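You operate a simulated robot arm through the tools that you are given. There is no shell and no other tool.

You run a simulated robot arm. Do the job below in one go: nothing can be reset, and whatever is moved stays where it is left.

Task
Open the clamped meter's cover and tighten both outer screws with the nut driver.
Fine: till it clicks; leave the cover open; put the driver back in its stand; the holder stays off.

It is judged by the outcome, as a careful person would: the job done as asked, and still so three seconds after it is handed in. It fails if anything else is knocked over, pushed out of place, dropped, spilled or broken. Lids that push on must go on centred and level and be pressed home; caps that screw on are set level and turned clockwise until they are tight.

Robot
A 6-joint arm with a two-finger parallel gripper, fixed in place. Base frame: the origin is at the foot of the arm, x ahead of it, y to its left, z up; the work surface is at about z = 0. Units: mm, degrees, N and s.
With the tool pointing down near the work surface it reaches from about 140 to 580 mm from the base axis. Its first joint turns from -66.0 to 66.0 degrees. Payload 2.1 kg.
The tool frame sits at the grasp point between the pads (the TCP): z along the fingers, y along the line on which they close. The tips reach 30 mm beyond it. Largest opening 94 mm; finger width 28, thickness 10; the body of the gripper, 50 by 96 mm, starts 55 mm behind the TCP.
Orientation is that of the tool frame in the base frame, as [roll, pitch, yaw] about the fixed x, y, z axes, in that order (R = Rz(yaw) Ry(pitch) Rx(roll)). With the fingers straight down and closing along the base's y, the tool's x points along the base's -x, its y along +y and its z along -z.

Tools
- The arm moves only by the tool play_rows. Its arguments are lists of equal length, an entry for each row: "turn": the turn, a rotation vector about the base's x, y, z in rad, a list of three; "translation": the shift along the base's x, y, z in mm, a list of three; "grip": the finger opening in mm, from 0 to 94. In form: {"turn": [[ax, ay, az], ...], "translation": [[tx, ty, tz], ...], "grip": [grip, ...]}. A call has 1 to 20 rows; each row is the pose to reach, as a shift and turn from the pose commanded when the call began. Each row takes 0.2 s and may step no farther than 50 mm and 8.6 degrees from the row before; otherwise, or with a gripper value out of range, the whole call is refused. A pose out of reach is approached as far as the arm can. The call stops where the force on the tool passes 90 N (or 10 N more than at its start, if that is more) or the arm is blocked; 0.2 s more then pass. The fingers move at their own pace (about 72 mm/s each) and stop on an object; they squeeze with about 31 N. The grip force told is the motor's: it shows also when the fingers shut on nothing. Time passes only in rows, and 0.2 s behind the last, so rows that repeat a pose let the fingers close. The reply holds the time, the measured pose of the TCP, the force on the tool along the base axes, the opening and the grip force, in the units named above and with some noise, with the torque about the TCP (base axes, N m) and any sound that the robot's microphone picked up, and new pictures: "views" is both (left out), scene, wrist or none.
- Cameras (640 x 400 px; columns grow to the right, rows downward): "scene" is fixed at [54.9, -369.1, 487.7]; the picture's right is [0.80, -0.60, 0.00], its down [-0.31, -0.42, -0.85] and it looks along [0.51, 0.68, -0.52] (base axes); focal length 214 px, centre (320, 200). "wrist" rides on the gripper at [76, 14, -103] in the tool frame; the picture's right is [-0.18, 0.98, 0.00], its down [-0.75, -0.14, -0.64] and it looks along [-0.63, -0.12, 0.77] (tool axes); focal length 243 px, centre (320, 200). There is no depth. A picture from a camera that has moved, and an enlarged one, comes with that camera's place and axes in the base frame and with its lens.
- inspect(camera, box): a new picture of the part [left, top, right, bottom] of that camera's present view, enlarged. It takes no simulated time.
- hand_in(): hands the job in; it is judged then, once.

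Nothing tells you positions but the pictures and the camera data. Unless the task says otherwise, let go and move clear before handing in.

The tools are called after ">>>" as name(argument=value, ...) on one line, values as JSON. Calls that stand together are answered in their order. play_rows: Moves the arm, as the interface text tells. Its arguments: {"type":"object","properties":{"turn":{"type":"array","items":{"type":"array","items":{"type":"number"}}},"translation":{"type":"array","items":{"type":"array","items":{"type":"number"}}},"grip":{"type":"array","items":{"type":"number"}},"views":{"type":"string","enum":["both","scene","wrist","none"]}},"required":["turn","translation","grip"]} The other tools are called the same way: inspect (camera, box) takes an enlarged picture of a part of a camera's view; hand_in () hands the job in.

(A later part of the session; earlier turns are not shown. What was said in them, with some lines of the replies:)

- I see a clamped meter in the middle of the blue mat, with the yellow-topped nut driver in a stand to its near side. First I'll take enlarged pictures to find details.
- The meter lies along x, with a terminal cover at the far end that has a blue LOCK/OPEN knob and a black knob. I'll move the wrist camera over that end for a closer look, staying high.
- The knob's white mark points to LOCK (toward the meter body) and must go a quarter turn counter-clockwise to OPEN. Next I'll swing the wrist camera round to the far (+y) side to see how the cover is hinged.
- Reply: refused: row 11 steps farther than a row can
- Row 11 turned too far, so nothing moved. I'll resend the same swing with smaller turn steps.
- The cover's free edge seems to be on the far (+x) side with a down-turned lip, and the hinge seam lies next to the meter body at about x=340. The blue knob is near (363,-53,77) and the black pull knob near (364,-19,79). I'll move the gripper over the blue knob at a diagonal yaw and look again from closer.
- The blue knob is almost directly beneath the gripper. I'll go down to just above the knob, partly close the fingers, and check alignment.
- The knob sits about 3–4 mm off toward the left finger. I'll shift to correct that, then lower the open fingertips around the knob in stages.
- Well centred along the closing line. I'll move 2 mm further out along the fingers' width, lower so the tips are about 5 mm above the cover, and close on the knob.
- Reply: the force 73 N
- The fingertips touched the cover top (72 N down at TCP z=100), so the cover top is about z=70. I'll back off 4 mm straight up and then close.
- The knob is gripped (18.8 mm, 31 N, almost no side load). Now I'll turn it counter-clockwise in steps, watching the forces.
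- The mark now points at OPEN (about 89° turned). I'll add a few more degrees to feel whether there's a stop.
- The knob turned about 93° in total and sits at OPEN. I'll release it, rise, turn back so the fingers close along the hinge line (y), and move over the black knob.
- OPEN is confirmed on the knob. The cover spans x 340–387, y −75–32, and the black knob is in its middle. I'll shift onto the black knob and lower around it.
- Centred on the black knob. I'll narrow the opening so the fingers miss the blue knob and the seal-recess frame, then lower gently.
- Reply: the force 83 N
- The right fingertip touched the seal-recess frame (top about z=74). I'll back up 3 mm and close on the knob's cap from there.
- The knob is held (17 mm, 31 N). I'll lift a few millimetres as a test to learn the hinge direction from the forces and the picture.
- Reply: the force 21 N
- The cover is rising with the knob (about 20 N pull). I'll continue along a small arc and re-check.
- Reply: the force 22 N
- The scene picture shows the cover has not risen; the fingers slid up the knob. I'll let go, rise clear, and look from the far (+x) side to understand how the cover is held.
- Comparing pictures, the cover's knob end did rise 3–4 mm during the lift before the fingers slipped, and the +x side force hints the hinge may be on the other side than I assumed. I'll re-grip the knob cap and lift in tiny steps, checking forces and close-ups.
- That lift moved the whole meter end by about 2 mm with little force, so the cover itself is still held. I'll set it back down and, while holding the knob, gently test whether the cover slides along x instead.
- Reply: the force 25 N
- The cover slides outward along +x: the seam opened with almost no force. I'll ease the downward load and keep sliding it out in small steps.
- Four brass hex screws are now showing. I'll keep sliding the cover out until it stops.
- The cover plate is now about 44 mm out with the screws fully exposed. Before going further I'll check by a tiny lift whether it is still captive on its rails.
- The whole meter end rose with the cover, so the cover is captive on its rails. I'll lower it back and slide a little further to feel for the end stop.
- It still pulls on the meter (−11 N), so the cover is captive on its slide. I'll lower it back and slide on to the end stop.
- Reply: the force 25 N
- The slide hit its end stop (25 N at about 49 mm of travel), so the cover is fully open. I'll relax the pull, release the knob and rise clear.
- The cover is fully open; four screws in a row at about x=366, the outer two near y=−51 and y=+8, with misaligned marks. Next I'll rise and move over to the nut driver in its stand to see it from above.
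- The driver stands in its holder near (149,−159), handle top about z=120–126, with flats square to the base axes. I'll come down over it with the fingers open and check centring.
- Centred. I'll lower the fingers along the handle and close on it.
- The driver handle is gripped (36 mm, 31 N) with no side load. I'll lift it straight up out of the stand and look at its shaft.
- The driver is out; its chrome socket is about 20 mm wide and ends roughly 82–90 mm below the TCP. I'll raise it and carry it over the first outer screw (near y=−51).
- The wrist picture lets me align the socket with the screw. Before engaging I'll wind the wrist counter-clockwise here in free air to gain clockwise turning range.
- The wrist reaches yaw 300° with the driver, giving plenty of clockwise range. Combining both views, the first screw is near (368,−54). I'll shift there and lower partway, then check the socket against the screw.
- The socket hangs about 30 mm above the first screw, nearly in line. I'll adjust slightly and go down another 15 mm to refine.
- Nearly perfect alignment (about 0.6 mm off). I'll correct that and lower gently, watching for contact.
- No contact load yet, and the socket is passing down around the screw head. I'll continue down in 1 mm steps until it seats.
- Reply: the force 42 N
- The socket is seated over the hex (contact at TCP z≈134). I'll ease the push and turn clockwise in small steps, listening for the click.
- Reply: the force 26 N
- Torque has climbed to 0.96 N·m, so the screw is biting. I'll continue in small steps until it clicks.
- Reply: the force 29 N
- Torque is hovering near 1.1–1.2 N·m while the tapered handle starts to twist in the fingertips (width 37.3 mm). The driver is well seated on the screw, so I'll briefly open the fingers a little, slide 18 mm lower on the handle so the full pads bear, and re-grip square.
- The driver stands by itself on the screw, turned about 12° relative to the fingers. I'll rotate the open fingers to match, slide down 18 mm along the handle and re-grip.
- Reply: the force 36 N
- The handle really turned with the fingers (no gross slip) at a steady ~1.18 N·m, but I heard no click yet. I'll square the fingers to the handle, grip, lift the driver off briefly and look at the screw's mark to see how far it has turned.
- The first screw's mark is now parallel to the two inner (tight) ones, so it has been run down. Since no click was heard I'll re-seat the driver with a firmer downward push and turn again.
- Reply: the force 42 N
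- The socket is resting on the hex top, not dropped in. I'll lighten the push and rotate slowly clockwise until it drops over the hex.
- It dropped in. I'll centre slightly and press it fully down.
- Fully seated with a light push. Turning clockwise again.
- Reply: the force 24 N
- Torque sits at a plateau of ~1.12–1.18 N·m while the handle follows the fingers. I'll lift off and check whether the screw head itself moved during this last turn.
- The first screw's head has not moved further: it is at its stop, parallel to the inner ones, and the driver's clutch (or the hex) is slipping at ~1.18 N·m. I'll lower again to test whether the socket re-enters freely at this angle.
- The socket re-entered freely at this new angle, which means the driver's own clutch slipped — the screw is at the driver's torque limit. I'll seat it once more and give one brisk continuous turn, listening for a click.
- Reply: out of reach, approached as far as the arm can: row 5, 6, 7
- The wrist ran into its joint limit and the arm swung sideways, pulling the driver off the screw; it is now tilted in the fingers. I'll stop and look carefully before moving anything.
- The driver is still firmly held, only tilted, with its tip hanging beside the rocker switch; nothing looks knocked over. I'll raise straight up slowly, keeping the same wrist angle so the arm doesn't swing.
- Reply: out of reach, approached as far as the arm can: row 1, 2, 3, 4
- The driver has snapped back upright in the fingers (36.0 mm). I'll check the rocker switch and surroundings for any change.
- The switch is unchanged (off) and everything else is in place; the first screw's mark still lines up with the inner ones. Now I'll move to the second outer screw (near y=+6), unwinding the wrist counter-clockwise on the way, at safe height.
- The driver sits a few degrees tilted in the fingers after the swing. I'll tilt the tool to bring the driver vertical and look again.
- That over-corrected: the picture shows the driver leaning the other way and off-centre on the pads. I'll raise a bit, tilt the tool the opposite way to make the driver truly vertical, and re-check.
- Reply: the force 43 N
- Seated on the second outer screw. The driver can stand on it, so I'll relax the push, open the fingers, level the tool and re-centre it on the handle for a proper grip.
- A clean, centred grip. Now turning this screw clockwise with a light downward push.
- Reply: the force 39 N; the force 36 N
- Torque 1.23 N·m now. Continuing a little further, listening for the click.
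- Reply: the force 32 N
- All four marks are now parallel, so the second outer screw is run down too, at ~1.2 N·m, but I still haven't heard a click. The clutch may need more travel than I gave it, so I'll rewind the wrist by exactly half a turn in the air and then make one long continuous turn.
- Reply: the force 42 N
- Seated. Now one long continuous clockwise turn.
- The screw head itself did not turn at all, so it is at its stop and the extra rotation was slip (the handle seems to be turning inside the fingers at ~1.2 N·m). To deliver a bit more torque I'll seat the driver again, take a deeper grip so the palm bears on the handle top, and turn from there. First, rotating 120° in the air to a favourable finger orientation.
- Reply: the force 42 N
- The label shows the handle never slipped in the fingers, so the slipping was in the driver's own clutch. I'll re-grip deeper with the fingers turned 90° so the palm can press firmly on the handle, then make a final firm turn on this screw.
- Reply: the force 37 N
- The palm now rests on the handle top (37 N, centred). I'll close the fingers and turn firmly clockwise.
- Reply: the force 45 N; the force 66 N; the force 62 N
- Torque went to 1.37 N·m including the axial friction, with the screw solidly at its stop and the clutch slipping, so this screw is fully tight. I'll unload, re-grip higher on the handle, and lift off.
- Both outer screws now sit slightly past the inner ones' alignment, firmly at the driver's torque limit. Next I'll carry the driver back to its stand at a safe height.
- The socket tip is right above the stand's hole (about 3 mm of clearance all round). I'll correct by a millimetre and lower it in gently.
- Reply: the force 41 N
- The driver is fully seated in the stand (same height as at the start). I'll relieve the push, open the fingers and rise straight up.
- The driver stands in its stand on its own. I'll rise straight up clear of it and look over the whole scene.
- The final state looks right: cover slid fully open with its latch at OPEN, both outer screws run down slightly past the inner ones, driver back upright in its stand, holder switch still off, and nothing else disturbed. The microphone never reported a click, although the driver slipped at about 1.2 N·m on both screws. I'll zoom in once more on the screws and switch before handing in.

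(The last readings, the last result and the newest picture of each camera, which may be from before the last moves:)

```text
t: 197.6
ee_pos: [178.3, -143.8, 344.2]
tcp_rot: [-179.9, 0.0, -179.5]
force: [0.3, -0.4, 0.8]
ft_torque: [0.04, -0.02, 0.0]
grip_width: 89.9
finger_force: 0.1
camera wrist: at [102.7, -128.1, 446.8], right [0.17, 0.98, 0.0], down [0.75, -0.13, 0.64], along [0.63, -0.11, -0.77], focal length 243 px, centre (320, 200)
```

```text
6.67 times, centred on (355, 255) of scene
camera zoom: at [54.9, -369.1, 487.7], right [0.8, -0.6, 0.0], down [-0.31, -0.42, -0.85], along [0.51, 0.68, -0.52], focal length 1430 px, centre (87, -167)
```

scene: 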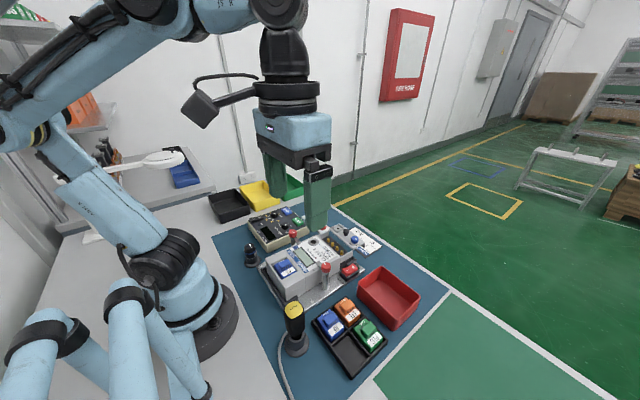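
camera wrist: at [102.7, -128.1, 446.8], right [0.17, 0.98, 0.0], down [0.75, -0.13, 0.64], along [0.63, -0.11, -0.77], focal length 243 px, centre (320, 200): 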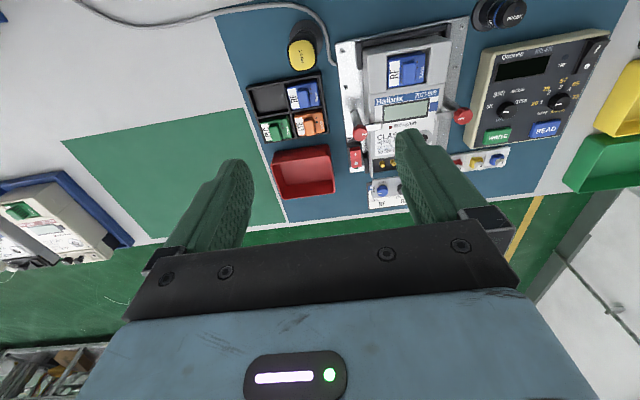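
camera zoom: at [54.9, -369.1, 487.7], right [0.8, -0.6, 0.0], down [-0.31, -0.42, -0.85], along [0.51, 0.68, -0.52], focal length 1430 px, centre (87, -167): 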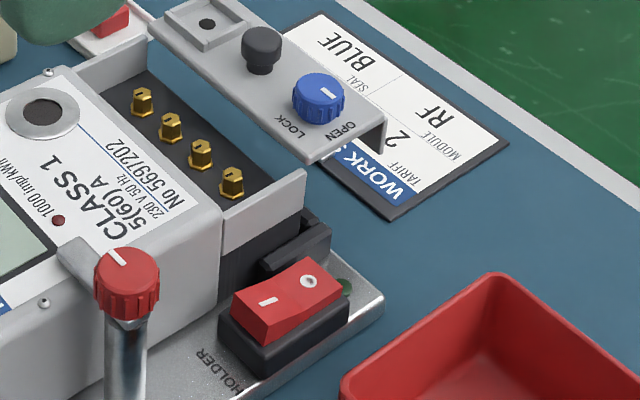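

The cover is open with its latch at OPEN, all four screw marks line up, the holder switch is still off and the driver is in its stand. I never heard the click, but both outer screws were turned until the driver slipped at about 1.2 N·m and the heads stopped moving. I'm handing in now.

>>> hand_in()

```text
The job is handed in.
```

I opened the meter's cover and tightened both outer screws, but I never heard the click you asked for. The job is handed in.

- **Cover:** I turned the latch to OPEN and slid the cover out to its end stop. It is still open.
- **Screws:** I turned both outer screws clockwise until the driver slipped at about 1.2 N·m, the value printed on it. Each head then stayed put under further turning. Their marks sit level with, or slightly past, those on the two inner screws. The microphone reported no click at any point, so I can't confirm that part.
- **Driver:** It is back in its stand, standing upright at the same height as before.
- **Holder:** The switch was not touched and is still off.

Two things went wrong along the way:

- **Wrist limit:** While I was working on the first screw, the wrist reached its joint limit and the arm swung aside. That pulled the driver off the screw and tilted it in the fingers. It was not dropped, and I saw nothing knocked over.
- **Meter moved:** The meter moved a few millimetres under its clamps while I worked. It ended about 2 mm from where it started.
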